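You operate a simulated robot arm through the tools that you are given. There is no shell and no other tool. Be economical: measure what you need, move in short steps, check, and stop when the job is done.

Carry out the task below with a simulated robot arm. There is one attempt and no reset: what you move stays moved.

JOB
Run the bench cylinder out and back once, fed from the green port.
Fine: red hose plug in, then the green lever open. White dial on 3 and green dial on 3 for the run. Blue hand valve ends on IN.
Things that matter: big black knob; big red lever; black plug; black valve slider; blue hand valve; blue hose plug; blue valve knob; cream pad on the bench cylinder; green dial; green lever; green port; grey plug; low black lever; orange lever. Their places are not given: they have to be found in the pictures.

Only the result counts: the job must be done as asked and must still hold three seconds after the hand-in. Knocking over, shifting, dropping, spilling or breaking anything else fails it.

ROBOT AND FRAMES
A 6-joint arm with a two-finger gripper, fixed in place. Base frame: the origin is at the foot of the arm, x ahead of it, y to its left, z up; the work surface is at about z = 0.8. Units: m, degrees, N and s.
It reaches about 1.298 m from its shoulder. Its first joint turns from -149.0 to 149.0 degrees. Payload 1.57 kg.
Tool frame: the origin (TCP) lies between the finger pads and is the grasp point; the fingertips stand 0.021 m ahead of it; z points along the fingers, y is the line along which they close. The gripper opens to 0.07 m. The gripper's body begins 0.05 m behind the TCP.
Orientation is that of the tool frame in the base frame, as [roll, pitch, yaw] about the fixed x, y, z axes, in that order (R = Rz(yaw) Ry(pitch) Rx(roll)). With the fingers straight down and closing along the base's y, the tool's x points along the base's -x, its y along +y and its z along -z.

CONTROLS
- The arm moves only by the tool play_rows. Its argument "series" is text: rows parted by semicolons, each of 7 numbers parted by spaces: the opening, from 0 (shut) to 1 (fully open), then the shift along the base's x, y, z in mm, then the turn, a rotation vector about the base's x, y, z in degrees. In form: fingers dx dy dz wx wy wz; .... A call has 1 to 12 rows; each row shifts and turns the commanded pose from where the row before left it. Rows are played at 5 a second. More than 0.05 m and 8.6 degrees between two rows, or a gripper value outside its range, and nothing of the call is played. A pose out of reach is approached as far as the arm can. The call stops where the force on the tool passes 40 N (or 10 N more than at its start, if that is more) or the arm is blocked; 0.2 s more then pass. The fingers move at their own pace and stop on an object; they squeeze with about 30 N. The grip force told is the motor's: it shows also when the fingers shut on nothing. Time passes only in rows, and 0.2 s behind the last, so rows that do not move let the fingers close. The reply holds the time, the measured pose of the TCP, the force on the tool along the base axes, the opening and the grip force, in the units named above and with some noise, with the torque about the TCP (base axes, N m) and any sound that the robot's microphone picked up.
- Cameras (640 x 400 px; columns grow to the right, rows downward): "scene" is fixed at [0.3983, 0.5001, 1.6067]; the picture's right is [-0.66, -0.75, 0.00], its down [-0.52, 0.45, -0.72] and it looks along [0.55, -0.48, -0.69] (base axes); focal length 276 px, centre (320, 200). "wrist" rides on the gripper at [0.079, 0.004, -0.081] in the tool frame; the picture's right is [-0.05, 1.00, 0.00], its down [-0.67, -0.04, -0.74] and it looks along [-0.74, -0.04, 0.67] (tool axes); focal length 256 px, centre (320, 200).
- snapshot(camera): a new picture of that camera. No time passes.
- raise_lower(by): slides the trunk up (or, below 0, down) by that many m; the arm rides with it, the base frame stays. It gives what a move gives, with no picture.
- measure_at(camera, pixels): for up to 12 pixels [column, row] of the newest picture of that camera ("zoom" is the newest enlarged one), the place [x, y, z] in the base frame of the surface seen there, good to about 0.003 m. No time passes.
- close_up(camera, box): a new picture of the part [left, top, right, bottom] of that camera's present view, enlarged. No time passes.
- finish_job(): hands the job in; it is judged then, once.

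Work in short steps. Measure before you move; look again where a grasp or a placing could have gone wrong, and mend it. You have 80 turns and 38 pictures in all, those below and enlarged ones among them. Open the gripper and draw the arm clear of the work before you hand the job in, unless the task says otherwise; then end with one line.

The tools are called after "Call:" by a JSON object that holds its "op" and its "data". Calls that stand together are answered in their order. play_rows: Moves the arm, as the interface text tells. Its arguments: {"type":"object","properties":{"series":{"type":"string"}},"required":["series"]} The other tools are called the same way: raise_lower (by) slides the trunk up or down; snapshot (camera) takes a picture; measure_at (camera, pixels) gives the place of the surface under pixels of a picture; close_up (camera, box) takes an enlarged picture of a part of a camera's view; finish_job () hands the job in.

At the start:

```text
t: 0.0
ee_pos: [0.7303, -0.1601, 1.224]
ee_rot: [-180.0, 0.0, -179.9]
wrist_force: [0.6, -0.3, -0.9]
moment: [-0.02, 0.0, 0.01]
opening: 0.0703
finger_force: 0.0
trunk travel left (down, up): [-0.905, 0.065]
```

scene: 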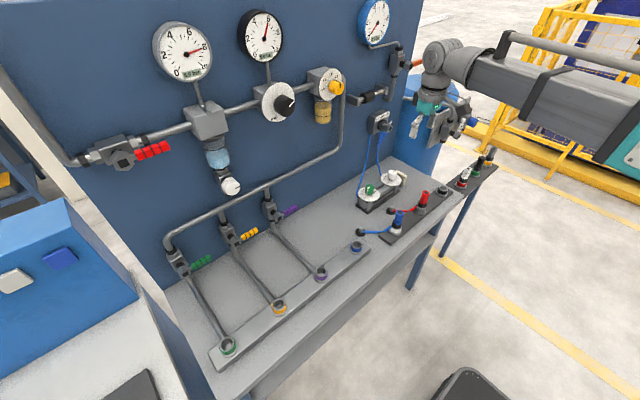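
wrist: 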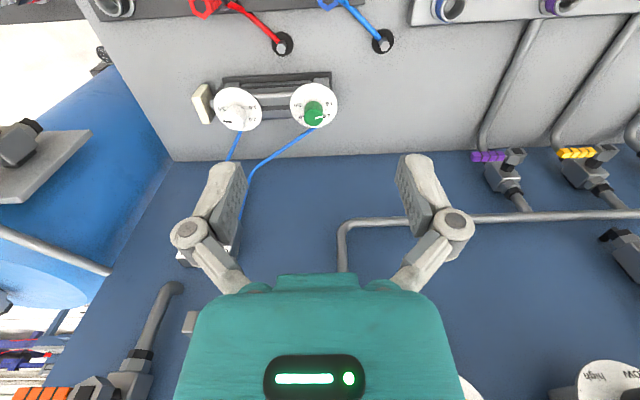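

I start by enlarging the parts of the scene picture: the panel at left (60-360, 0-200), and the bench at the right (330-510, 100-260).

Call:
{"op": "close_up", "data": {"camera": "scene", "box": [340, 90, 510, 260]}}

Call:
{"op": "close_up", "data": {"camera": "scene", "box": [60, 0, 420, 210]}}

Call:
{"op": "close_up", "data": {"camera": "scene", "box": [140, 190, 400, 370]}}

```text
2.35 times, centred on (425, 175) of scene
```

zoom: 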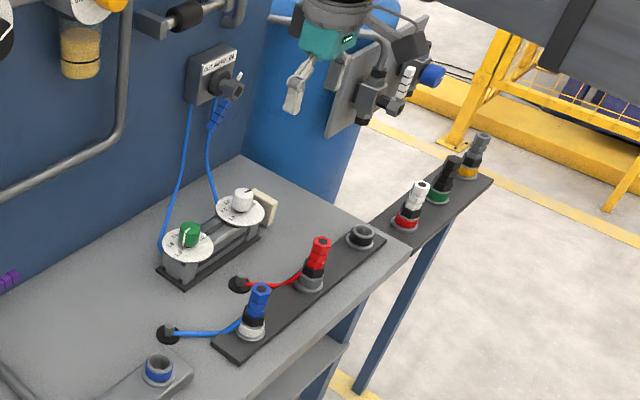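

```text
1.78 times, centred on (240, 105) of scene
```

zoom: 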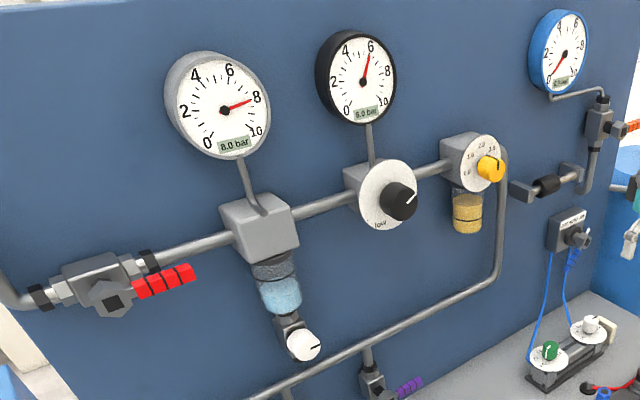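

```text
2.22 times, centred on (270, 280) of scene
```

zoom: 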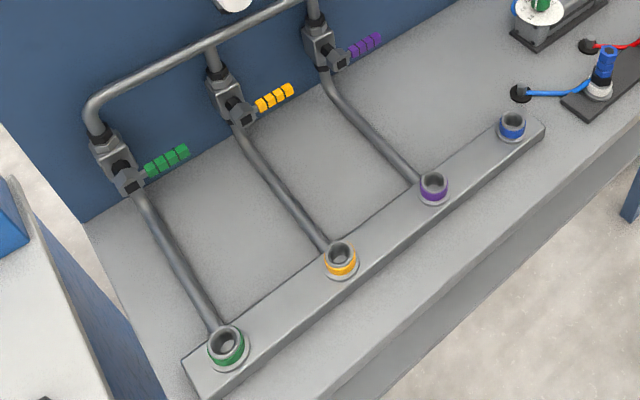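

The selector at zoom-1 (215,75) carries lettering, and the dials at (190,240) and (240,205) have scales; I enlarge them further.

Call:
{"op": "close_up", "data": {"camera": "scene", "box": [350, 100, 420, 144]}}

Call:
{"op": "close_up", "data": {"camera": "scene", "box": [352, 162, 416, 214]}}

Call:
{"op": "close_up", "data": {"camera": "wrist", "box": [180, 60, 360, 172]}}

```text
9.09 times, centred on (385, 122) of scene
```

zoom: 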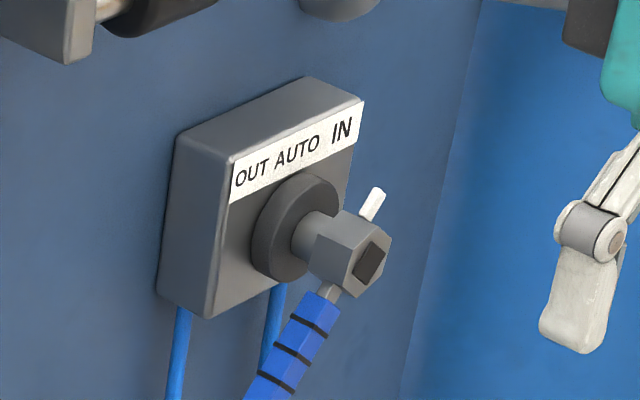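

```text
7.69 times, centred on (384, 188) of scene
```

zoom: 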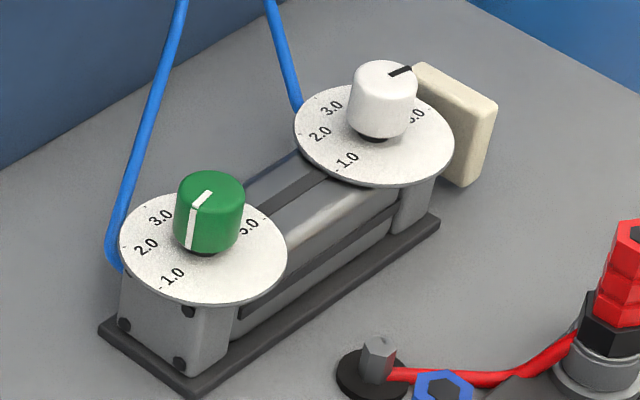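

```text
3.56 times, centred on (270, 116) of wrist
```

zoom: 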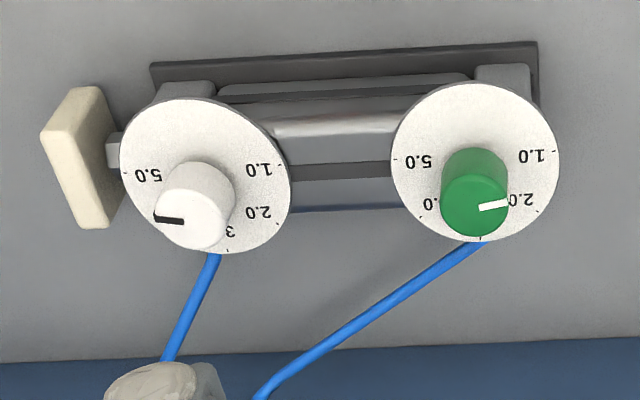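

The hand valve's white pointer (zoom 373,205) is at IN; white dial points at about 4.5-5, the green at about 2.2. Now I measure key points in the scene picture: ports, levers, plugs, dials and valve.

Call:
{"op": "snapshot", "data": {"camera": "scene"}}

Call:
{"op": "measure_at", "data": {"camera": "scene", "pixels": [[228, 341], [228, 354], [208, 259], [193, 266], [180, 265], [423, 191], [421, 203], [366, 188], [390, 173], [384, 135], [387, 127], [376, 116]]}}

Call:
{"op": "close_up", "data": {"camera": "scene", "box": [386, 176, 456, 240]}}

Call:
{"op": "close_up", "data": {"camera": "scene", "box": [160, 230, 270, 370]}}

```text
29 pictures are left
```

scene: 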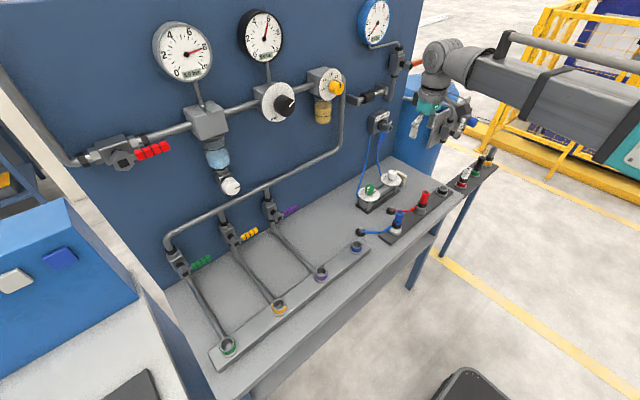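

```text
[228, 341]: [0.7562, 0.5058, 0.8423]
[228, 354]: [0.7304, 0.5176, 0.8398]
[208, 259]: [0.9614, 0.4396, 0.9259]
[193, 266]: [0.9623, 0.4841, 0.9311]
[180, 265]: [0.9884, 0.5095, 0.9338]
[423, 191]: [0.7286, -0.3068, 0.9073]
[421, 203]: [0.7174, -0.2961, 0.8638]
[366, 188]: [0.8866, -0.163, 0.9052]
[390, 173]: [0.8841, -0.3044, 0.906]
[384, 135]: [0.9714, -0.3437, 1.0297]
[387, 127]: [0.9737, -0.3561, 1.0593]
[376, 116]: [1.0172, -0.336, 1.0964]
```

```text
6.25 times, centred on (421, 208) of scene
```

zoom: 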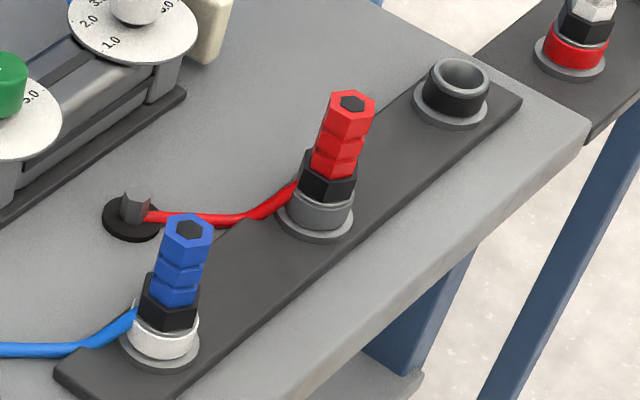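

```text
2.86 times, centred on (215, 300) of scene
```

zoom: 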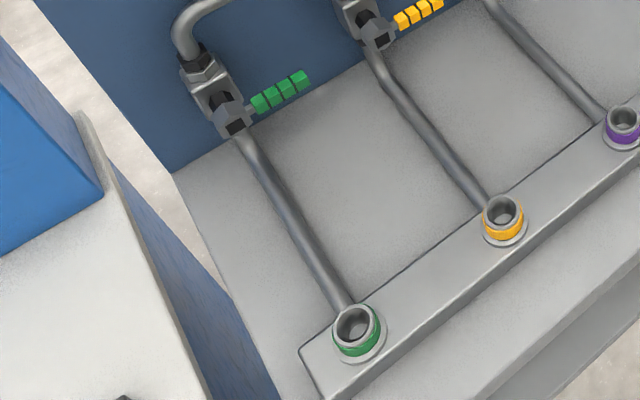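

From the newest zoom the green port's rim spans (335..378, 307..347) px. I measure its rim and the green lever's root and tip.

Call:
{"op": "measure_at", "data": {"camera": "zoom", "pixels": [[337, 326], [375, 323], [354, 309], [357, 343], [356, 328], [259, 104], [301, 80], [280, 92], [236, 124], [236, 102], [222, 90], [358, 362]]}}

Call:
{"op": "close_up", "data": {"camera": "scene", "box": [386, 176, 456, 240]}}

```text
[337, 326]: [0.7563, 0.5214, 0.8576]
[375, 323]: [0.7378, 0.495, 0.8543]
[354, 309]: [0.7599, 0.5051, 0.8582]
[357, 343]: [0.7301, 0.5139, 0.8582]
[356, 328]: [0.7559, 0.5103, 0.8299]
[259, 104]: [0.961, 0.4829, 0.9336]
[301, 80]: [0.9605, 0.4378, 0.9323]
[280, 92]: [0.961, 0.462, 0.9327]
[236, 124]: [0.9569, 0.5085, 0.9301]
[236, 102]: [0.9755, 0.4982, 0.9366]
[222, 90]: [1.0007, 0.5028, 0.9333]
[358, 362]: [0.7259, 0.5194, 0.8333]
```

```text
6.25 times, centred on (421, 208) of scene
```

zoom: 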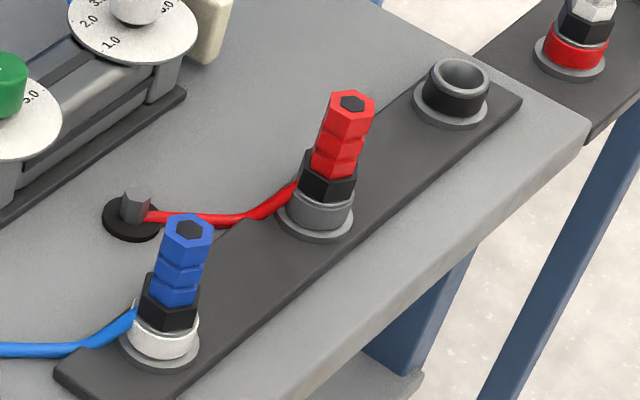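

I measure the red plug top (zoom 351,103), its hexagon edges, its body and the base ring.

Call:
{"op": "measure_at", "data": {"camera": "zoom", "pixels": [[351, 103], [330, 99], [372, 106], [343, 118], [360, 93], [338, 150], [330, 180], [320, 212], [316, 232], [190, 230], [455, 76], [137, 195]]}}

Call:
{"op": "snapshot", "data": {"camera": "wrist"}}

```text
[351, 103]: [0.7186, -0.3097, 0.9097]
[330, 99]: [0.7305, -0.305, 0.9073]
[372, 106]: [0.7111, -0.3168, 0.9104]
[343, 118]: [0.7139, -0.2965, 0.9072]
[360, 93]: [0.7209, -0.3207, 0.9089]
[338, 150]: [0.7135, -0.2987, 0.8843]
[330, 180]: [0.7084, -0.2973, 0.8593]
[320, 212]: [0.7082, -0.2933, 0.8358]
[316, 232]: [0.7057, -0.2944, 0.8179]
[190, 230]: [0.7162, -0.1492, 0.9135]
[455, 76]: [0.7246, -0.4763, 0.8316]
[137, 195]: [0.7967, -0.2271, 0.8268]
```

```text
25 pictures are left
```

wrist: 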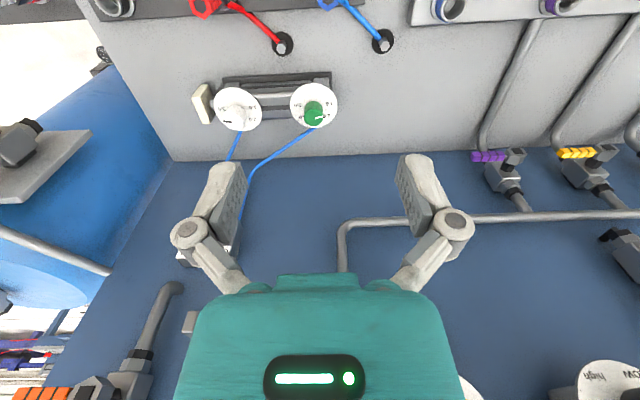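

Red plug top is at about (0.721,-0.309,0.909), green port centre about (0.746,0.509), rim z 0.858. I go above the dials with a 25° tilt to read their pointers squarely.

Call:
{"op": "play_rows", "data": {"series": "1 17.6 -14.8 -33 0 5 0;1 17.6 -14.8 -33 0 5 0;1 17.6 -14.8 -33 0 5 0;1 17.6 -14.8 -33 0 5 0;1 17.6 -14.8 -33 0 5 0;1 0 0 0 0 0 0"}}

Call:
{"op": "snapshot", "data": {"camera": "wrist"}}

```text
t: 1.4
ee_pos: [0.8177, -0.233, 1.2407]
ee_rot: [-179.9, -25.2, -180.0]
wrist_force: [-0.7, 0.3, -0.9]
moment: [-0.01, -0.03, 0.03]
opening: 0.0697
finger_force: 0.1
out of reach, approached as far as the arm can: row 1, 2, 3, 4, 5
trunk travel left (down, up): [-0.905, 0.065]
```

```text
24 pictures are left
```

wrist: 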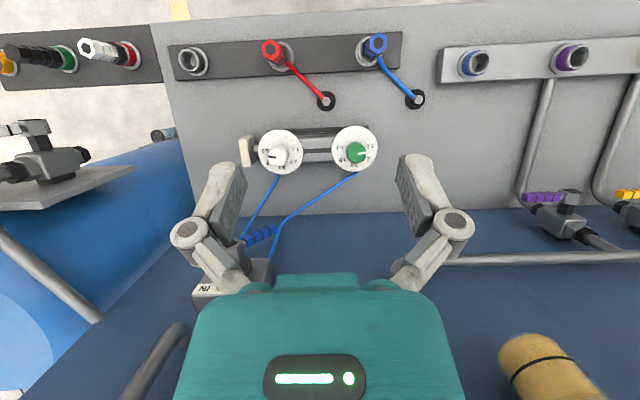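

The dials are visible at (280,150) and (355,150); the arm ran out of downward reach, so I lower the trunk by 0.2 m, which also gives a closer view.

Call:
{"op": "raise_lower", "data": {"by": -0.2}}

Call:
{"op": "snapshot", "data": {"camera": "wrist"}}

```text
t: 3.6
ee_pos: [0.8186, -0.2345, 1.0405]
ee_rot: [180.0, -25.0, 180.0]
wrist_force: [0.7, -0.7, 0.3]
moment: [0.01, 0.03, 0.0]
opening: 0.0702
finger_force: 0.1
trunk travel left (down, up): [-0.705, 0.265]
```

```text
23 pictures are left
```

wrist: 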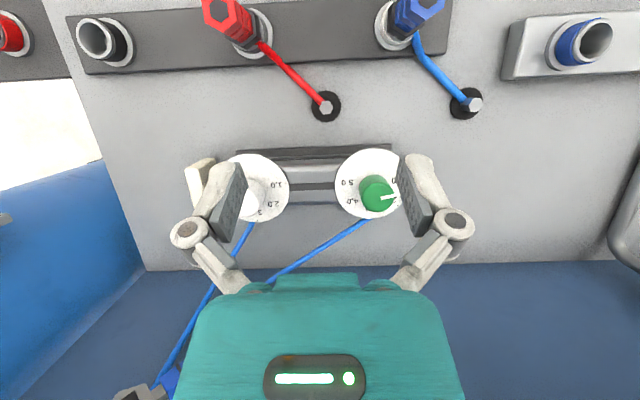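

Close look at both dials (220-420,140-230) for pointer angles and centres.

Call:
{"op": "close_up", "data": {"camera": "wrist", "box": [225, 140, 415, 230]}}

```text
3.37 times, centred on (320, 185) of wrist
```

zoom: 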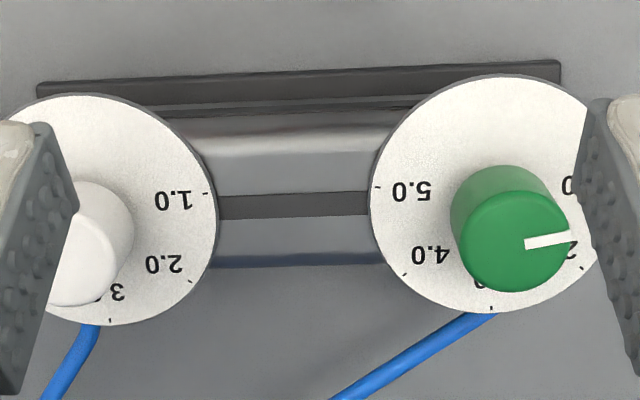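

I measure the green pointer's ends, the top's edges, and dial plate ticks.

Call:
{"op": "measure_at", "data": {"camera": "zoom", "pixels": [[527, 243], [569, 237], [464, 240], [516, 204], [516, 286], [377, 187], [491, 308], [481, 80], [110, 321], [207, 193], [516, 244], [583, 268]]}}

```text
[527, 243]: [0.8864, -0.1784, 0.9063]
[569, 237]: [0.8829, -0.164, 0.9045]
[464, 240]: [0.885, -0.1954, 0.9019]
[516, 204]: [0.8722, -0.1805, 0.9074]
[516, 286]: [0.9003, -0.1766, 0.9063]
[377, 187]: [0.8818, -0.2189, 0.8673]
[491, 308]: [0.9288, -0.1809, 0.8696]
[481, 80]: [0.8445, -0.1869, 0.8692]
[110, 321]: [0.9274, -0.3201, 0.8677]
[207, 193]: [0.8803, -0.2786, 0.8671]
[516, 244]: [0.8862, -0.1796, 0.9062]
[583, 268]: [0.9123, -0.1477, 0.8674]
```

Green knob centre ≈ (0.886,-0.180), top 0.906, plate 0.868; ticks are ~50° apart with 3 facing +x, and the green pointer is at ~100° i.e. ~1. I straighten the tool, turn it +50° about z and go above the green knob.

Call:
{"op": "play_rows", "data": {"series": "1 22 18 0 0 -8.33 0;1 22 18 0 0 -8.33 0;1 23.4 18.5 0 0 -8.34 0;1 0 0 -10 0 0 8.33;1 0 0 -10 0 0 8.33;1 0 0 -10 0 0 8.33;1 0 0 -10 0 0 8.33;1 0 0 0 0 0 8.33;1 0 0 0 0 0 8.35;1 0 0 0 0 0 0"}}

```text
t: 5.8
ee_pos: [0.885, -0.1782, 1.0236]
ee_rot: [-179.9, 0.0, -129.9]
wrist_force: [0.5, 0.2, 0.4]
moment: [-0.04, -0.03, -0.01]
opening: 0.0699
finger_force: 0.0
out of reach, approached as far as the arm can: row 1, 2, 4, 5, 6, 7
trunk travel left (down, up): [-0.705, 0.265]
```

The arm seems to be at its lower reach limit, so I raise the arm 0.2 m and lower the trunk 0.25 m to gain margin.

Call:
{"op": "play_rows", "data": {"series": "1 0 0 40 0 0 0;1 0 0 40 0 0 0;1 0 0 40 0 0 0;1 0 0 40 0 0 0;1 0 0 40 0 0 0"}}

Call:
{"op": "raise_lower", "data": {"by": -0.25}}

```text
t: 7.0
ee_pos: [0.8857, -0.1778, 1.0252]
ee_rot: [-180.0, 0.0, -130.0]
wrist_force: [0.0, -0.2, -0.4]
moment: [0.03, -0.02, -0.01]
opening: 0.0698
finger_force: 0.1
out of reach, approached as far as the arm can: row 1, 2, 3, 4, 5
trunk travel left (down, up): [-0.705, 0.265]
```

```text
t: 8.5
ee_pos: [0.8834, -0.1776, 0.8756]
ee_rot: [-179.7, 0.2, -130.0]
wrist_force: [-10.4, 2.7, 41.7]
moment: [0.2, 0.47, 0.04]
opening: 0.071
finger_force: 0.8
trunk travel left (down, up): [-0.553, 0.417]
stopped: the force on the tool passed its limit at 174 N (the readings are from after the stop); the commanded pose is now the measured one
```

The replies show that the arm cannot shift z itself (only the trunk does), and the trunk pressed the tool on the dial. I raise by 0.02 to relieve it and check with a picture.

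Call:
{"op": "raise_lower", "data": {"by": 0.1}}

Call:
{"op": "close_up", "data": {"camera": "scene", "box": [345, 140, 425, 214]}}

```text
t: 9.9
ee_pos: [0.8886, -0.1785, 0.9704]
ee_rot: [-179.7, 0.2, -130.0]
wrist_force: [-0.1, 0.3, -0.5]
moment: [0.0, 0.0, 0.01]
opening: 0.07
finger_force: 0.0
trunk travel left (down, up): [-0.653, 0.317]
```

```text
5.41 times, centred on (385, 177) of scene
```

zoom: 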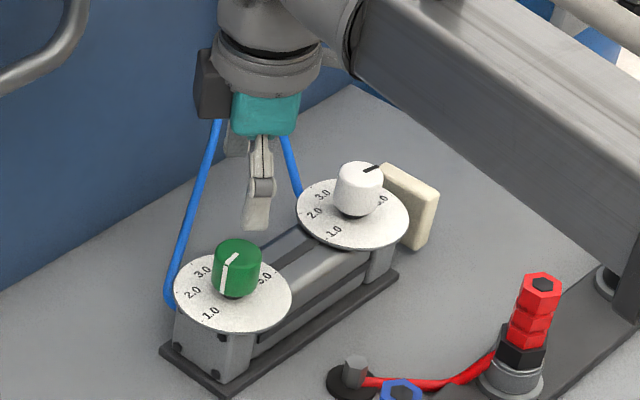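

Nothing looks displaced. I centre on the green knob, then lower by 0.074 so the tips stop just above the plate (0.868).

Call:
{"op": "play_rows", "data": {"series": "1 -2.5 -1.5 0 0 0 0;1 0 0 0 0 0 0"}}

Call:
{"op": "raise_lower", "data": {"by": -0.074}}

Call:
{"op": "play_rows", "data": {"series": "0.3 0 0 0 0 0 0;0.3 0 0 0 0 0 0;0.3 0 0 0 0 0 0;0.3 0 0 0 0 0 0"}}

```text
t: 10.5
ee_pos: [0.8863, -0.1809, 0.9714]
ee_rot: [-179.7, 0.2, -130.0]
wrist_force: [0.4, 0.3, 0.2]
moment: [-0.02, 0.01, 0.01]
opening: 0.0701
finger_force: 0.1
trunk travel left (down, up): [-0.653, 0.317]
```

```text
t: 11.6
ee_pos: [0.8851, -0.1803, 0.8972]
ee_rot: [-179.7, 0.1, -130.1]
wrist_force: [0.3, 0.0, 0.4]
moment: [-0.01, 0.01, 0.01]
opening: 0.0701
finger_force: 0.1
trunk travel left (down, up): [-0.579, 0.391]
```

```text
t: 12.6
ee_pos: [0.8855, -0.1808, 0.8972]
ee_rot: [-179.7, 0.2, -130.0]
wrist_force: [-3.8, 3.9, 0.6]
moment: [0.22, 0.11, -0.09]
opening: 0.0334
finger_force: 32.4
trunk travel left (down, up): [-0.579, 0.391]
```

The fingers hold the green knob at 33 mm. I turn it clockwise by 96° in 12 rows.

Call:
{"op": "play_rows", "data": {"series": "0.3 0 0 0 0 0 -8;0.3 0 0 0 0 0 -8;0.3 0 0 0 0 0 -8;0.3 0 0 0 0 0 -8;0.3 0 0 0 0 0 -8;0.3 0 0 0 0 0 -8;0.3 0 0 0 0 0 -8;0.3 0 0 0 0 0 -8;0.3 0 0 0 0 0 -8;0.3 0 0 0 0 0 -8;0.3 0 0 0 0 0 -8;0.3 0 0 0 0 0 -8"}}

Call:
{"op": "play_rows", "data": {"series": "1 0 0 0 0 0 0;1 0 0 0 0 0 0;1 0 0 0 0 0 0;1 0 0 0 0 0 0"}}

Call:
{"op": "raise_lower", "data": {"by": 0.15}}

```text
t: 15.2
ee_pos: [0.8844, -0.1807, 0.898]
ee_rot: [-179.6, 0.3, 133.8]
wrist_force: [-0.6, 0.0, 3.9]
moment: [0.22, 0.16, -0.03]
opening: 0.0332
finger_force: 31.7
trunk travel left (down, up): [-0.579, 0.391]
```

```text
t: 16.2
ee_pos: [0.8859, -0.1812, 0.8972]
ee_rot: [-179.7, 0.2, 134.0]
wrist_force: [-0.2, 0.0, -0.9]
moment: [0.02, 0.01, 0.05]
opening: 0.0699
finger_force: 0.0
trunk travel left (down, up): [-0.579, 0.391]
```

```text
t: 17.9
ee_pos: [0.8859, -0.1816, 1.0463]
ee_rot: [-179.6, 0.2, 134.0]
wrist_force: [-0.3, -0.1, -0.3]
moment: [0.0, 0.0, -0.02]
opening: 0.0699
finger_force: 0.1
trunk travel left (down, up): [-0.729, 0.241]
```

Released and lifted. I return to the viewing pose with fingers shut to see both dials.

Call:
{"op": "play_rows", "data": {"series": "0 -8 -8 0 0 0 7.67;0 -8 -8 0 0 0 7.67;0 -8 -8 0 0 0 7.67;0 -8 -8 0 0 0 7.67;0 -8 -8 0 0 0 7.67;0 -8 -8 0 0 0 7.65;0 -7 -7 0 0 8.33 0;0 -7 0 0 0 8.33 0;0 -6 0 0 0 8.34 0;0 0 0 0 0 0 0"}}

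Call:
{"op": "close_up", "data": {"camera": "wrist", "box": [225, 130, 415, 240]}}

```text
t: 20.1
ee_pos: [0.8167, -0.2354, 1.0645]
ee_rot: [-179.7, -24.9, -180.0]
wrist_force: [0.2, -0.6, -0.8]
moment: [0.01, -0.01, 0.02]
opening: 0.0001
finger_force: 28.4
out of reach, approached as far as the arm can: row 8, 9
trunk travel left (down, up): [-0.729, 0.241]
```

```text
3.37 times, centred on (320, 185) of wrist
```

zoom: 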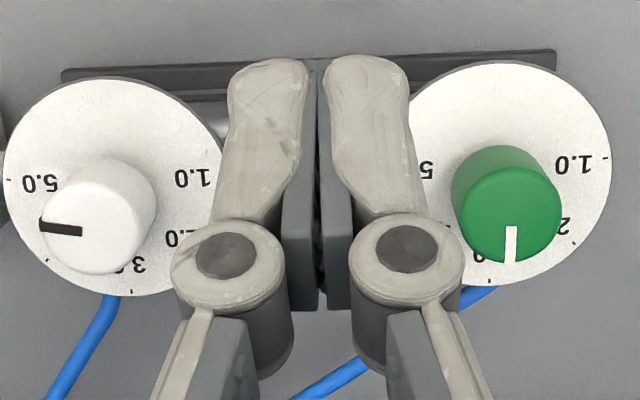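

Green now points along +x (3) within ~2°. The white pointer is at 5.0 (about −100°). I measure the white knob's centre.

Call:
{"op": "measure_at", "data": {"camera": "zoom", "pixels": [[80, 232], [42, 226], [90, 196], [90, 268], [50, 240], [126, 232], [8, 180], [132, 296], [510, 232], [509, 260], [511, 190], [575, 245]]}}

```text
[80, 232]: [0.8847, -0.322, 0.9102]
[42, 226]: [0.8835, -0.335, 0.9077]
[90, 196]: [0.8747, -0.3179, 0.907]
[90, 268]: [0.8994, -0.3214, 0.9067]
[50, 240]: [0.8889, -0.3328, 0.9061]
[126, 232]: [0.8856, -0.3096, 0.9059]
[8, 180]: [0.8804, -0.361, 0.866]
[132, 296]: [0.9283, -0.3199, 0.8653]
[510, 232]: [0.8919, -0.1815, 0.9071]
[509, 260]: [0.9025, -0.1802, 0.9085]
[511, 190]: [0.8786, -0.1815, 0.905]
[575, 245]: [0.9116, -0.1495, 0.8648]
```

White knob centre ≈ (0.886,-0.320). I straighten, turn −50°, and go above it.

Call:
{"op": "play_rows", "data": {"series": "1 23 -28 0 0 -8.33 0;1 23 -28 0 0 -8.33 0;1 23 -28.5 0 0 -8.34 0;1 0 0 0 0 0 -8.33;1 0 0 0 0 0 -8.33;1 0 0 0 0 0 -8.33;1 0 0 0 0 0 -8.33;1 0 0 0 0 0 -8.33;1 0 0 0 0 0 -8.33;1 0 0 0 0 0 0"}}

Call:
{"op": "close_up", "data": {"camera": "scene", "box": [345, 90, 445, 200]}}

```text
t: 22.3
ee_pos: [0.8853, -0.3201, 1.0491]
ee_rot: [-179.6, 0.2, 129.9]
wrist_force: [-1.5, 0.1, -0.5]
moment: [0.01, 0.01, -0.03]
opening: 0.0699
finger_force: 0.1
out of reach, approached as far as the arm can: row 1, 2, 4, 9
trunk travel left (down, up): [-0.729, 0.241]
```

```text
3.64 times, centred on (395, 145) of scene
```

zoom: 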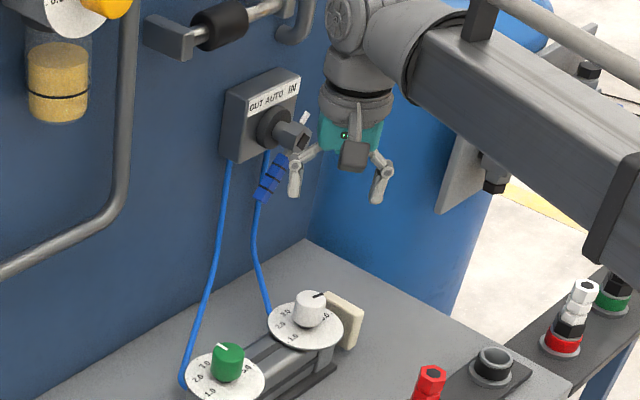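

The way down is clear of the hand valve (scene zoom: gripper left finger at (295,180) in front of it, well above the dial). I lower 0.151 and grip the white knob.

Call:
{"op": "raise_lower", "data": {"by": -0.151}}

Call:
{"op": "play_rows", "data": {"series": "0.3 0 0 0 0 0 0;0.3 0 0 0 0 0 0;0.3 0 0 0 0 0 0;0.3 0 0 0 0 0 0"}}

```text
t: 24.1
ee_pos: [0.8862, -0.3185, 0.8965]
ee_rot: [-179.6, 0.2, 130.0]
wrist_force: [0.5, 0.4, -0.3]
moment: [0.01, 0.02, -0.02]
opening: 0.07
finger_force: 0.1
trunk travel left (down, up): [-0.578, 0.392]
```

```text
t: 25.1
ee_pos: [0.8861, -0.3202, 0.8964]
ee_rot: [-179.7, 0.2, 129.9]
wrist_force: [-4.2, -3.7, 1.4]
moment: [-0.18, 0.12, 0.01]
opening: 0.0337
finger_force: 32.5
trunk travel left (down, up): [-0.578, 0.392]
```

Gripped at 34 mm; I turn it +98° counter-clockwise, then release and lift.

Call:
{"op": "play_rows", "data": {"series": "0.3 0 0 0 0 0 8.2;0.3 0 0 0 0 0 8.2;0.3 0 0 0 0 0 8.2;0.3 0 0 0 0 0 8.2;0.3 0 0 0 0 0 8.2;0.3 0 0 0 0 0 8.2;0.3 0 0 0 0 0 8.2;0.3 0 0 0 0 0 8.2;0.3 0 0 0 0 0 8.2;0.3 0 0 0 0 0 8.2;0.3 0 0 0 0 0 8.2;0.3 0 0 0 0 0 8.2"}}

Call:
{"op": "play_rows", "data": {"series": "1 0 0 0 0 0 0;1 0 0 0 0 0 0;1 0 0 0 0 0 0;1 0 0 0 0 0 0"}}

Call:
{"op": "raise_lower", "data": {"by": 0.15}}

Call:
{"op": "play_rows", "data": {"series": "0 -8 8 0 0 0 -8;0 -8 8 0 0 0 -8;0 -8 8 0 0 0 -8;0 -8 8 0 0 0 -8;0 -8 8 0 0 0 -8;0 -8 8 0 0 0 -8.2;0 -7 7 0 0 8.33 0;0 -7 15 0 0 8.33 0;0 -6 15 0 0 8.34 0;0 0 0 0 0 0 0"}}

Call:
{"op": "close_up", "data": {"camera": "wrist", "box": [225, 130, 415, 240]}}

```text
t: 27.7
ee_pos: [0.8838, -0.3199, 0.8967]
ee_rot: [-179.7, 0.3, -131.3]
wrist_force: [-11.5, 1.9, -5.2]
moment: [-0.08, -0.17, 0.02]
opening: 0.0339
finger_force: 31.7
trunk travel left (down, up): [-0.578, 0.392]
```

```text
t: 28.7
ee_pos: [0.8866, -0.3194, 0.8962]
ee_rot: [-179.7, 0.1, -131.6]
wrist_force: [-0.3, 0.7, -0.5]
moment: [-0.02, 0.05, 0.04]
opening: 0.0702
finger_force: 0.0
trunk travel left (down, up): [-0.578, 0.392]
```

```text
t: 30.4
ee_pos: [0.8871, -0.3192, 1.0466]
ee_rot: [-179.7, 0.2, -131.5]
wrist_force: [-0.4, -0.3, -0.9]
moment: [-0.01, -0.03, -0.01]
opening: 0.0698
finger_force: 0.0
trunk travel left (down, up): [-0.728, 0.242]
```

```text
t: 32.6
ee_pos: [0.8191, -0.2342, 1.0638]
ee_rot: [-179.7, -25.0, -179.8]
wrist_force: [0.2, -0.1, -0.1]
moment: [0.02, 0.01, 0.01]
opening: 0.0
finger_force: 29.2
out of reach, approached as far as the arm can: row 8, 9
trunk travel left (down, up): [-0.728, 0.242]
```

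```text
3.37 times, centred on (320, 185) of wrist
```

zoom: 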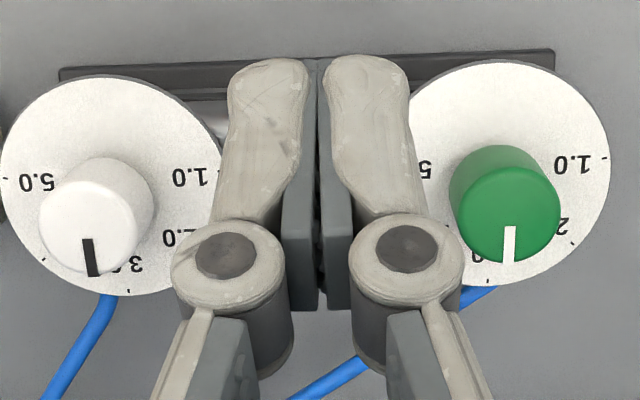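

Both dials now point to 3. Next the red plug: move above (0.719,-0.309), straight down, open.

Call:
{"op": "play_rows", "data": {"series": "1 -33 -25 0 0 -8.33 0;1 -33 -25 0 0 -8.33 0;1 -34 -25 0 0 -8.34 0;1 0 0 0 0 0 0;1 0 0 0 0 0 0"}}

Call:
{"op": "raise_lower", "data": {"by": -0.1}}

Call:
{"op": "close_up", "data": {"camera": "scene", "box": [370, 120, 490, 240]}}

```text
t: 33.8
ee_pos: [0.7174, -0.3127, 1.046]
ee_rot: [-179.7, 0.2, -179.8]
wrist_force: [0.1, 0.1, 0.1]
moment: [0.02, 0.01, -0.04]
opening: 0.0695
finger_force: 0.2
out of reach, approached as far as the arm can: row 1, 2
trunk travel left (down, up): [-0.728, 0.242]
```

```text
t: 35.2
ee_pos: [0.7167, -0.3125, 0.9458]
ee_rot: [-179.7, 0.1, -179.9]
wrist_force: [0.4, 0.1, -0.3]
moment: [0.05, 0.02, 0.0]
opening: 0.07
finger_force: 0.0
trunk travel left (down, up): [-0.628, 0.342]
```

```text
3.33 times, centred on (430, 180) of scene
```

zoom: 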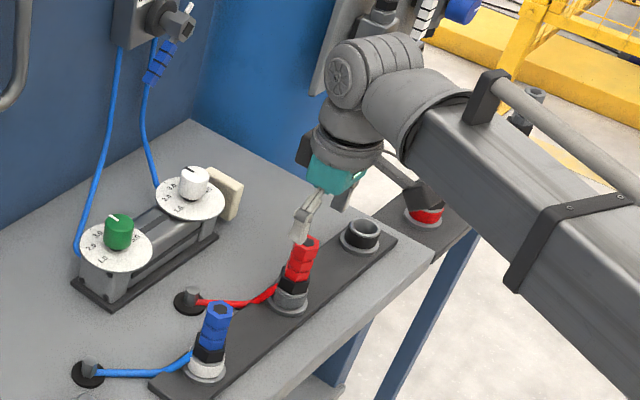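

The gripper is straddling above the red plug. Small correction, lower 0.055, grip.

Call:
{"op": "play_rows", "data": {"series": "1 2 3.2 0 0 0 0;1 0 0 0 0 0 0"}}

Call:
{"op": "raise_lower", "data": {"by": -0.055}}

Call:
{"op": "play_rows", "data": {"series": "0 0 0 0 0 0 0;0 0 0 0 0 0 0;0 0 0 0 0 0 0;0 0 0 0 0 0 0;0 0 0 0 0 0 0"}}

Call:
{"op": "raise_lower", "data": {"by": 0.02}}

Call:
{"op": "close_up", "data": {"camera": "scene", "box": [370, 150, 460, 240]}}

```text
t: 35.8
ee_pos: [0.7195, -0.3085, 0.9465]
ee_rot: [-179.6, 0.2, -179.8]
wrist_force: [0.4, -0.2, 0.1]
moment: [-0.02, 0.01, -0.01]
opening: 0.0701
finger_force: 0.1
trunk travel left (down, up): [-0.628, 0.342]
```

```text
t: 36.7
ee_pos: [0.719, -0.3097, 0.8917]
ee_rot: [-179.7, 0.2, -179.9]
wrist_force: [0.3, 0.5, 0.4]
moment: [-0.03, -0.02, 0.02]
opening: 0.0701
finger_force: 0.0
trunk travel left (down, up): [-0.573, 0.397]
```

```text
t: 37.9
ee_pos: [0.7194, -0.3093, 0.891]
ee_rot: [-179.7, 0.3, -179.8]
wrist_force: [0.4, -0.5, 3.1]
moment: [0.0, -0.02, -0.01]
opening: 0.0259
finger_force: 29.8
trunk travel left (down, up): [-0.573, 0.397]
```

```text
t: 38.6
ee_pos: [0.7198, -0.3082, 0.9111]
ee_rot: [-179.7, 0.2, -179.8]
wrist_force: [0.5, -0.3, -1.7]
moment: [0.01, 0.01, 0.01]
opening: 0.0263
finger_force: 30.5
trunk travel left (down, up): [-0.593, 0.377]
```

```text
4.44 times, centred on (415, 195) of scene
```

zoom: 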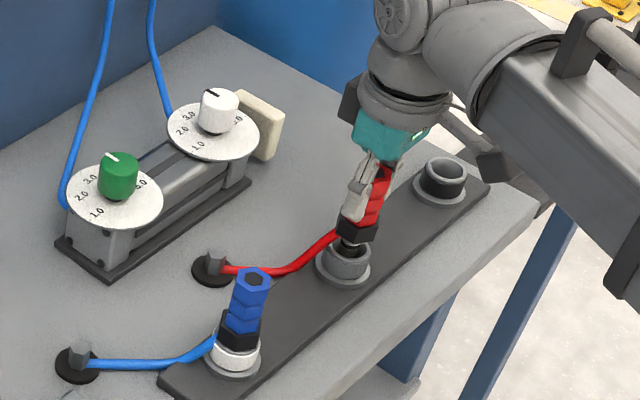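

The plug came out straight. I lift it to ~1.06 and carry it along +y towards the green port.

Call:
{"op": "raise_lower", "data": {"by": 0.15}}

Call:
{"op": "play_rows", "data": {"series": "0 20 30 0 0 0 0;0 25 45 0 0 0 0;0 10 45 0 0 0 0;0 0 45 0 0 0 0;0 0 45 0 0 0 0;0 0 45 0 0 0 0;0 0 45 0 0 0 0;0 0 45 0 0 0 0;0 0 45 0 0 0 0;0 0 45 0 0 0 0;0 0 45 0 0 0 0;0 0 0 0 0 0 0"}}

Call:
{"op": "snapshot", "data": {"camera": "scene"}}

```text
t: 40.4
ee_pos: [0.7191, -0.3086, 1.0609]
ee_rot: [-179.7, 0.1, -179.8]
wrist_force: [0.0, -0.9, -1.1]
moment: [0.01, 0.01, -0.03]
opening: 0.026
finger_force: 30.0
trunk travel left (down, up): [-0.743, 0.227]
```

```text
refused: row 2 steps farther than a row can; nothing moved
```

```text
15 pictures are left
```

scene: 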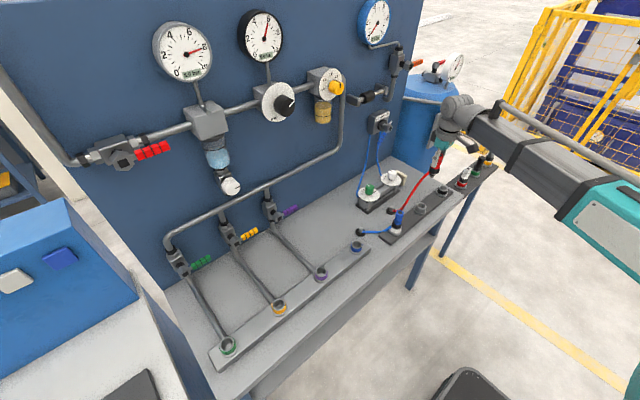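

One row was too large; resending with smaller steps.

Call:
{"op": "play_rows", "data": {"series": "0 20 30 0 0 0 0;0 20 40 0 0 0 0;0 10 45 0 0 0 0;0 0 45 0 0 0 0;0 0 45 0 0 0 0;0 0 45 0 0 0 0;0 0 45 0 0 0 0;0 0 45 0 0 0 0;0 0 45 0 0 0 0;0 0 45 0 0 0 0;0 0 45 0 0 0 0;0 0 0 0 0 0 0"}}

Call:
{"op": "snapshot", "data": {"camera": "scene"}}

```text
t: 43.0
ee_pos: [0.7697, 0.1643, 1.06]
ee_rot: [-179.7, 0.2, -179.7]
wrist_force: [-1.1, 0.6, -1.5]
moment: [-0.01, 0.01, 0.01]
opening: 0.0261
finger_force: 29.8
out of reach, approached as far as the arm can: row 7
trunk travel left (down, up): [-0.743, 0.227]
```

```text
14 pictures are left
```

scene: 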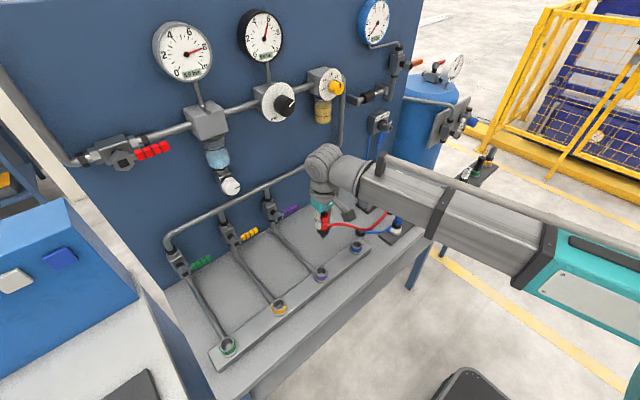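

The hose trails freely. I continue to above the green port (0.746,0.509).

Call:
{"op": "play_rows", "data": {"series": "0 -3 43 0 0 0 0;0 -3 43 0 0 0 0;0 -3 43 0 0 0 0;0 -3 43 0 0 0 0;0 -3 43 0 0 0 0;0 -3 43 0 0 0 0;0 -3 43 0 0 0 0;0 -2.7 43.7 0 0 0 0;0 0 0 0 0 0 0;0 0 0 0 0 0 0"}}

Call:
{"op": "raise_lower", "data": {"by": -0.1}}

Call:
{"op": "close_up", "data": {"camera": "scene", "box": [170, 260, 310, 390]}}

```text
t: 45.1
ee_pos: [0.7491, 0.5116, 1.0614]
ee_rot: [-179.7, 0.2, -179.8]
wrist_force: [-0.8, -0.3, -1.3]
moment: [-0.02, 0.02, 0.0]
opening: 0.0261
finger_force: 30.0
out of reach, approached as far as the arm can: row 2
trunk travel left (down, up): [-0.743, 0.227]
```

```text
t: 46.5
ee_pos: [0.7491, 0.5109, 0.9599]
ee_rot: [-179.7, 0.2, -179.9]
wrist_force: [-0.2, -0.2, -1.1]
moment: [0.02, 0.01, 0.01]
opening: 0.026
finger_force: 29.1
trunk travel left (down, up): [-0.643, 0.327]
```

```text
3.08 times, centred on (240, 325) of scene
```

zoom: 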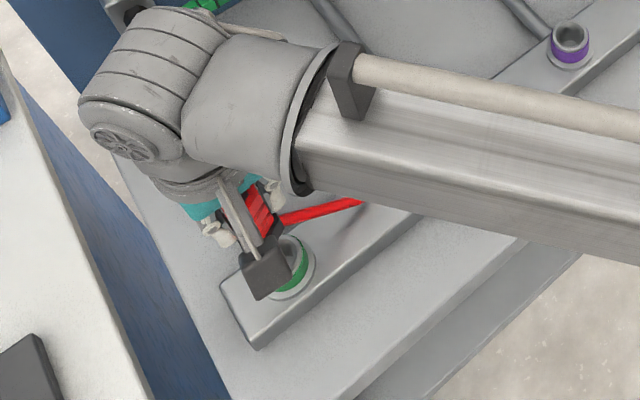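

I correct by (−3,−2) mm and look with the wrist camera at plug and port.

Call:
{"op": "play_rows", "data": {"series": "0 -3 -2 0 0 0 0;0 0 0 0 0 0 0"}}

Call:
{"op": "snapshot", "data": {"camera": "wrist"}}

```text
t: 47.1
ee_pos: [0.747, 0.5089, 0.9613]
ee_rot: [-179.7, 0.2, -179.8]
wrist_force: [0.2, -0.4, -0.8]
moment: [0.04, -0.02, 0.02]
opening: 0.0254
finger_force: 30.0
trunk travel left (down, up): [-0.643, 0.327]
```

```text
12 pictures are left
```

wrist: 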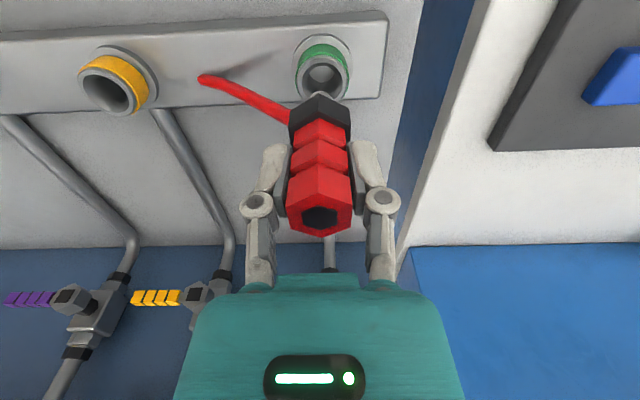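

The mouth is at (325,77), just beyond the plug nose. I measure rim points here for a better centre, and lugs of the plug.

Call:
{"op": "measure_at", "data": {"camera": "wrist", "pixels": [[299, 76], [349, 76], [324, 54], [303, 64], [344, 62], [324, 97], [325, 60], [308, 90], [295, 112], [346, 110], [320, 96], [320, 217]]}}

```text
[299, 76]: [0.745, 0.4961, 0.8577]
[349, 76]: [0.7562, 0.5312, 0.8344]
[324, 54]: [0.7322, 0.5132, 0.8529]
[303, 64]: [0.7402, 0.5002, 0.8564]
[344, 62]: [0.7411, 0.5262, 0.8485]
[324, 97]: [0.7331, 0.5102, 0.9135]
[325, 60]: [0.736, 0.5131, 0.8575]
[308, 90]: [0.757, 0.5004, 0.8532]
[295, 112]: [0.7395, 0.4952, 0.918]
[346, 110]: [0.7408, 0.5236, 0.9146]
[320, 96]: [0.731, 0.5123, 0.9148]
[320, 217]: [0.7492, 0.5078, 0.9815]
```

Rim centre ≈ (0.747,0.510). I shift +1 mm in y and lower in steps, watching the force.

Call:
{"op": "play_rows", "data": {"series": "0 0 1 0 0 0 0;0 0 0 0 0 0 0"}}

Call:
{"op": "raise_lower", "data": {"by": -0.035}}

Call:
{"op": "raise_lower", "data": {"by": -0.01}}

```text
t: 47.7
ee_pos: [0.746, 0.5104, 0.9621]
ee_rot: [-179.8, 0.2, -179.8]
wrist_force: [-0.4, 0.0, -1.8]
moment: [0.0, 0.01, -0.02]
opening: 0.0262
finger_force: 29.9
trunk travel left (down, up): [-0.643, 0.327]
```

```text
t: 48.5
ee_pos: [0.7465, 0.5107, 0.9265]
ee_rot: [-179.7, 0.2, -179.8]
wrist_force: [-0.8, -0.3, -1.9]
moment: [-0.01, 0.02, 0.0]
opening: 0.0263
finger_force: 30.0
trunk travel left (down, up): [-0.608, 0.362]
```

```text
t: 49.0
ee_pos: [0.7467, 0.5107, 0.9166]
ee_rot: [-179.7, 0.2, -179.8]
wrist_force: [0.9, -1.3, 2.6]
moment: [0.02, -0.02, 0.0]
opening: 0.0255
finger_force: 30.3
trunk travel left (down, up): [-0.598, 0.372]
```

Call:
{"op": "raise_lower", "data": {"by": -0.006}}

Call:
{"op": "close_up", "data": {"camera": "wrist", "box": [220, 20, 420, 260]}}

```text
t: 49.6
ee_pos: [0.746, 0.5103, 0.9093]
ee_rot: [-179.8, 0.2, -179.7]
wrist_force: [0.0, -0.5, -4.6]
moment: [0.0, 0.02, -0.01]
opening: 0.0261
finger_force: 30.0
trunk travel left (down, up): [-0.592, 0.378]
```

```text
1.67 times, centred on (320, 140) of wrist
```

zoom: 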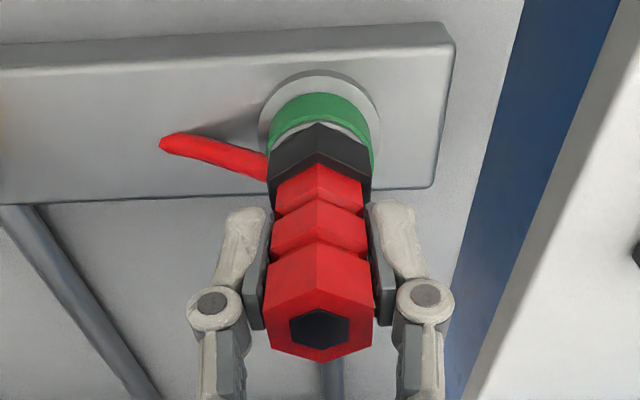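

The collar is almost on the green ring and the force pulls slightly; I push a bit more to seat it.

Call:
{"op": "raise_lower", "data": {"by": -0.006}}

```text
t: 50.1
ee_pos: [0.7463, 0.5113, 0.9063]
ee_rot: [-179.8, 0.3, -179.8]
wrist_force: [3.7, 4.3, 18.0]
moment: [0.06, -0.15, 0.0]
opening: 0.0262
finger_force: 30.1
trunk travel left (down, up): [-0.586, 0.384]
```

It bottoms with 18 N up. I release, rise 0.15 and check.

Call:
{"op": "play_rows", "data": {"series": "1 0 0 0 0 0 0;1 0 0 0 0 0 0;1 0 0 0 0 0 0;1 0 0 0 0 0 0"}}

Call:
{"op": "raise_lower", "data": {"by": 0.13}}

Call:
{"op": "play_rows", "data": {"series": "1 -20 -10 0 0 0 0;1 -40 -10 0 0 0 0;1 0 0 0 0 0 0"}}

Call:
{"op": "snapshot", "data": {"camera": "wrist"}}

```text
t: 51.1
ee_pos: [0.7461, 0.511, 0.9045]
ee_rot: [-179.6, 0.3, -179.7]
wrist_force: [-0.4, 0.0, -0.2]
moment: [-0.01, 0.01, -0.02]
opening: 0.0701
finger_force: 0.1
trunk travel left (down, up): [-0.586, 0.384]
```

```text
t: 52.7
ee_pos: [0.7463, 0.5109, 1.0339]
ee_rot: [-179.7, 0.2, -179.8]
wrist_force: [0.3, -0.1, 0.2]
moment: [0.02, -0.03, 0.03]
opening: 0.0699
finger_force: 0.1
trunk travel left (down, up): [-0.716, 0.254]
```

```text
t: 53.5
ee_pos: [0.6852, 0.494, 1.0344]
ee_rot: [-179.7, 0.2, -179.8]
wrist_force: [0.1, -0.2, 0.8]
moment: [0.03, 0.01, 0.01]
opening: 0.0698
finger_force: 0.0
trunk travel left (down, up): [-0.716, 0.254]
```

```text
10 pictures are left
```

wrist: 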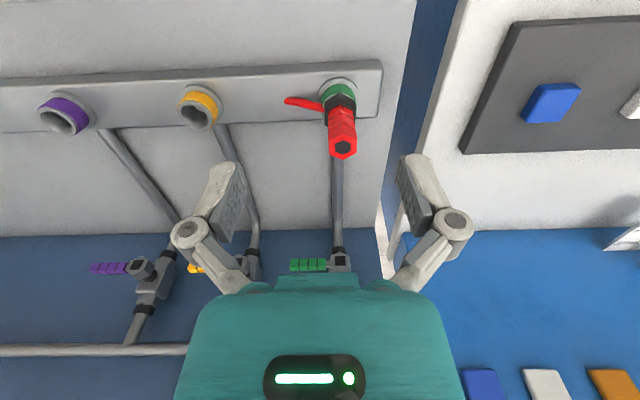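

The red plug stands seated in the green port (wrist 340,130). Now I look closely at the green lever's surroundings before choosing the approach.

Call:
{"op": "close_up", "data": {"camera": "scene", "box": [150, 215, 260, 300]}}

```text
4.71 times, centred on (205, 258) of scene
```

zoom: 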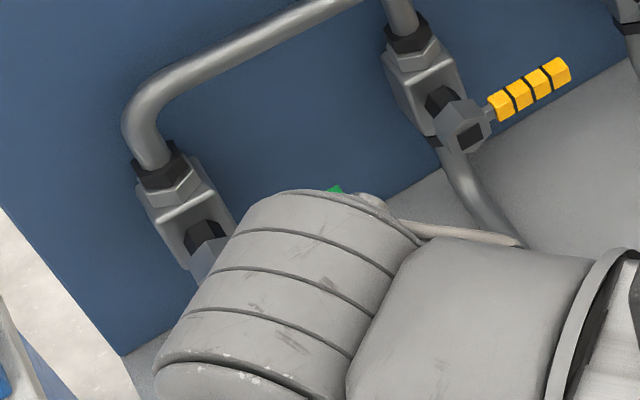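

I measure pipe, valve body, wall and the yellow valve's pipe bend (same shape as green's).

Call:
{"op": "measure_at", "data": {"camera": "zoom", "pixels": [[150, 90], [145, 140], [180, 200], [250, 45], [470, 140], [497, 110], [558, 75], [455, 170], [475, 205], [510, 240], [440, 95], [300, 110]]}}

```text
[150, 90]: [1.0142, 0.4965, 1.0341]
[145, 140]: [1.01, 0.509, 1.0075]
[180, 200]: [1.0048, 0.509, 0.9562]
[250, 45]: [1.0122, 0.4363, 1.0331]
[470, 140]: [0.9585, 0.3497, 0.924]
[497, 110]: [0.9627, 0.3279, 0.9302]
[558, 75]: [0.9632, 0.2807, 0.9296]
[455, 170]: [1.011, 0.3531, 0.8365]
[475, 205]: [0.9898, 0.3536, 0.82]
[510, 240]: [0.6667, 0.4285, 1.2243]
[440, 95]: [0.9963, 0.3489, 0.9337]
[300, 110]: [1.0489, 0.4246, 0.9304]
```

The pipe front is at x=1.010 (z 1.033), valve hub at y≈0.508, lever centre about (0.966, 0.437–0.483, 0.931). I yaw +90° so the fingers close along x and lean the hand back 20°, moving above the lever.

Call:
{"op": "play_rows", "data": {"series": "0.5 20 -4 0 0 0 8.2;0.5 20 -4 0 0 0 8.2;0.5 20 -4 0 0 0 8.2;0.5 20 -4 0 0 0 8.2;0.5 20 -4 0 0 0 8.2;0.5 20 -4 0 0 0 8.2;0.5 20 -4 0 0 0 8.2;0.5 20 -4 0 0 0 8.2;0.5 20 -4 0 0 0 8.2;0.5 20 -4 0 0 0 8.2;0.5 20 -4 0 0 0 8;0.5 0 0 0 0 0 0"}}

Call:
{"op": "play_rows", "data": {"series": "0.5 20 -3 0 0 -6.67 0;0.5 20 0 0 0 -6.67 0;0.5 10 0 0 0 -6.66 0;0.5 0 0 0 0 0 0;0.5 0 0 0 0 0 0"}}

```text
t: 56.1
ee_pos: [0.9062, 0.4468, 1.0339]
ee_rot: [-179.7, 0.1, -89.8]
wrist_force: [-0.6, 0.4, 0.4]
moment: [0.0, 0.01, -0.01]
opening: 0.0349
finger_force: 0.1
trunk travel left (down, up): [-0.716, 0.254]
```

```text
t: 57.3
ee_pos: [0.9579, 0.4431, 1.0456]
ee_rot: [-159.7, 0.2, -89.7]
wrist_force: [0.5, 0.4, -0.8]
moment: [-0.02, -0.01, -0.01]
opening: 0.0349
finger_force: 0.0
out of reach, approached as far as the arm can: row 3
trunk travel left (down, up): [-0.716, 0.254]
```

Adjust x to 0.966, y to 0.447 and lower to straddle the lever.

Call:
{"op": "play_rows", "data": {"series": "0.5 8 3.5 0 0 0 0;0.5 0 0 0 0 0 0"}}

Call:
{"op": "raise_lower", "data": {"by": -0.08}}

Call:
{"op": "close_up", "data": {"camera": "scene", "box": [150, 205, 260, 300]}}

```text
t: 57.9
ee_pos: [0.9647, 0.4447, 1.0461]
ee_rot: [-159.6, 0.1, -89.6]
wrist_force: [-0.2, -0.1, -0.4]
moment: [-0.02, 0.0, -0.01]
opening: 0.0351
finger_force: 0.2
trunk travel left (down, up): [-0.716, 0.254]
```

```text
t: 59.1
ee_pos: [0.9638, 0.4458, 0.966]
ee_rot: [-159.7, 0.2, -89.6]
wrist_force: [-0.1, -0.8, -0.6]
moment: [-0.04, 0.03, 0.0]
opening: 0.0347
finger_force: 0.1
trunk travel left (down, up): [-0.636, 0.334]
```

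```text
4.21 times, centred on (205, 252) of scene
```

zoom: 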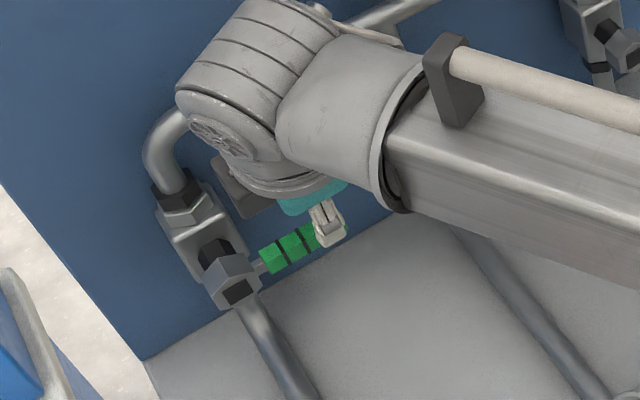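

The fingers are over the lever's end. I shift +5 mm inward, lower 0.034 and grip.

Call:
{"op": "play_rows", "data": {"series": "0.5 1 5 0 0 0 0;0.5 0 0 0 0 0 0"}}

Call:
{"op": "raise_lower", "data": {"by": -0.034}}

Call:
{"op": "play_rows", "data": {"series": "0 0 0 0 0 0 0;0 0 0 0 0 0 0;0 0 0 0 0 0 0;0 0 0 0 0 0 0"}}

```text
t: 59.7
ee_pos: [0.9665, 0.4511, 0.9649]
ee_rot: [-159.7, 0.0, -89.7]
wrist_force: [-0.6, 0.8, 0.2]
moment: [0.02, 0.04, 0.02]
opening: 0.0351
finger_force: 0.1
trunk travel left (down, up): [-0.636, 0.334]
```

```text
t: 60.5
ee_pos: [0.9648, 0.4508, 0.9318]
ee_rot: [-159.7, 0.1, -89.7]
wrist_force: [-0.9, 0.9, -0.3]
moment: [-0.01, 0.0, -0.03]
opening: 0.0352
finger_force: 0.1
trunk travel left (down, up): [-0.602, 0.368]
```

```text
t: 61.5
ee_pos: [0.9672, 0.4507, 0.9327]
ee_rot: [-159.6, 0.2, -89.8]
wrist_force: [18.9, 5.4, 14.2]
moment: [0.38, 0.13, -0.42]
opening: 0.0165
finger_force: 31.8
trunk travel left (down, up): [-0.602, 0.368]
```

Lever gripped at 16.5 mm. I test the direction: up 8 mm first.

Call:
{"op": "raise_lower", "data": {"by": 0.008}}

```text
t: 62.0
ee_pos: [0.9671, 0.453, 0.9375]
ee_rot: [-159.9, 0.1, -89.7]
wrist_force: [5.9, -1.0, -16.2]
moment: [-0.79, 0.27, 0.34]
opening: 0.0168
finger_force: 32.2
trunk travel left (down, up): [-0.61, 0.36]
```

It resists somewhat (−16 N, moved ~5 of 8 mm). I compare with going down 16 mm.

Call:
{"op": "raise_lower", "data": {"by": -0.018}}

```text
t: 62.6
ee_pos: [0.9688, 0.4506, 0.9284]
ee_rot: [-158.9, 0.3, -90.0]
wrist_force: [-1.3, -2.5, 15.6]
moment: [-0.06, 0.19, -0.57]
opening: 0.0166
finger_force: 31.5
trunk travel left (down, up): [-0.596, 0.374]
stopped: the force on the tool passed its limit at 49 N (the readings are from after the stop); the commanded pose is now the measured one
```

Down is stopped hard at 49 N, so up is the opening direction. I go up 20 mm.

Call:
{"op": "raise_lower", "data": {"by": 0.015}}

Call:
{"op": "raise_lower", "data": {"by": 0.01}}

```text
t: 63.2
ee_pos: [0.9678, 0.4529, 0.9407]
ee_rot: [-159.3, 0.2, -89.7]
wrist_force: [-20.7, -1.8, -15.9]
moment: [-0.89, 0.5, 0.29]
opening: 0.0173
finger_force: 31.4
trunk travel left (down, up): [-0.611, 0.359]
```

```text
t: 63.8
ee_pos: [0.9667, 0.4541, 0.9513]
ee_rot: [-159.5, 0.2, -89.8]
wrist_force: [-28.0, 4.6, -15.6]
moment: [-0.75, 0.67, 0.17]
opening: 0.0187
finger_force: 31.9
trunk travel left (down, up): [-0.621, 0.349]
```

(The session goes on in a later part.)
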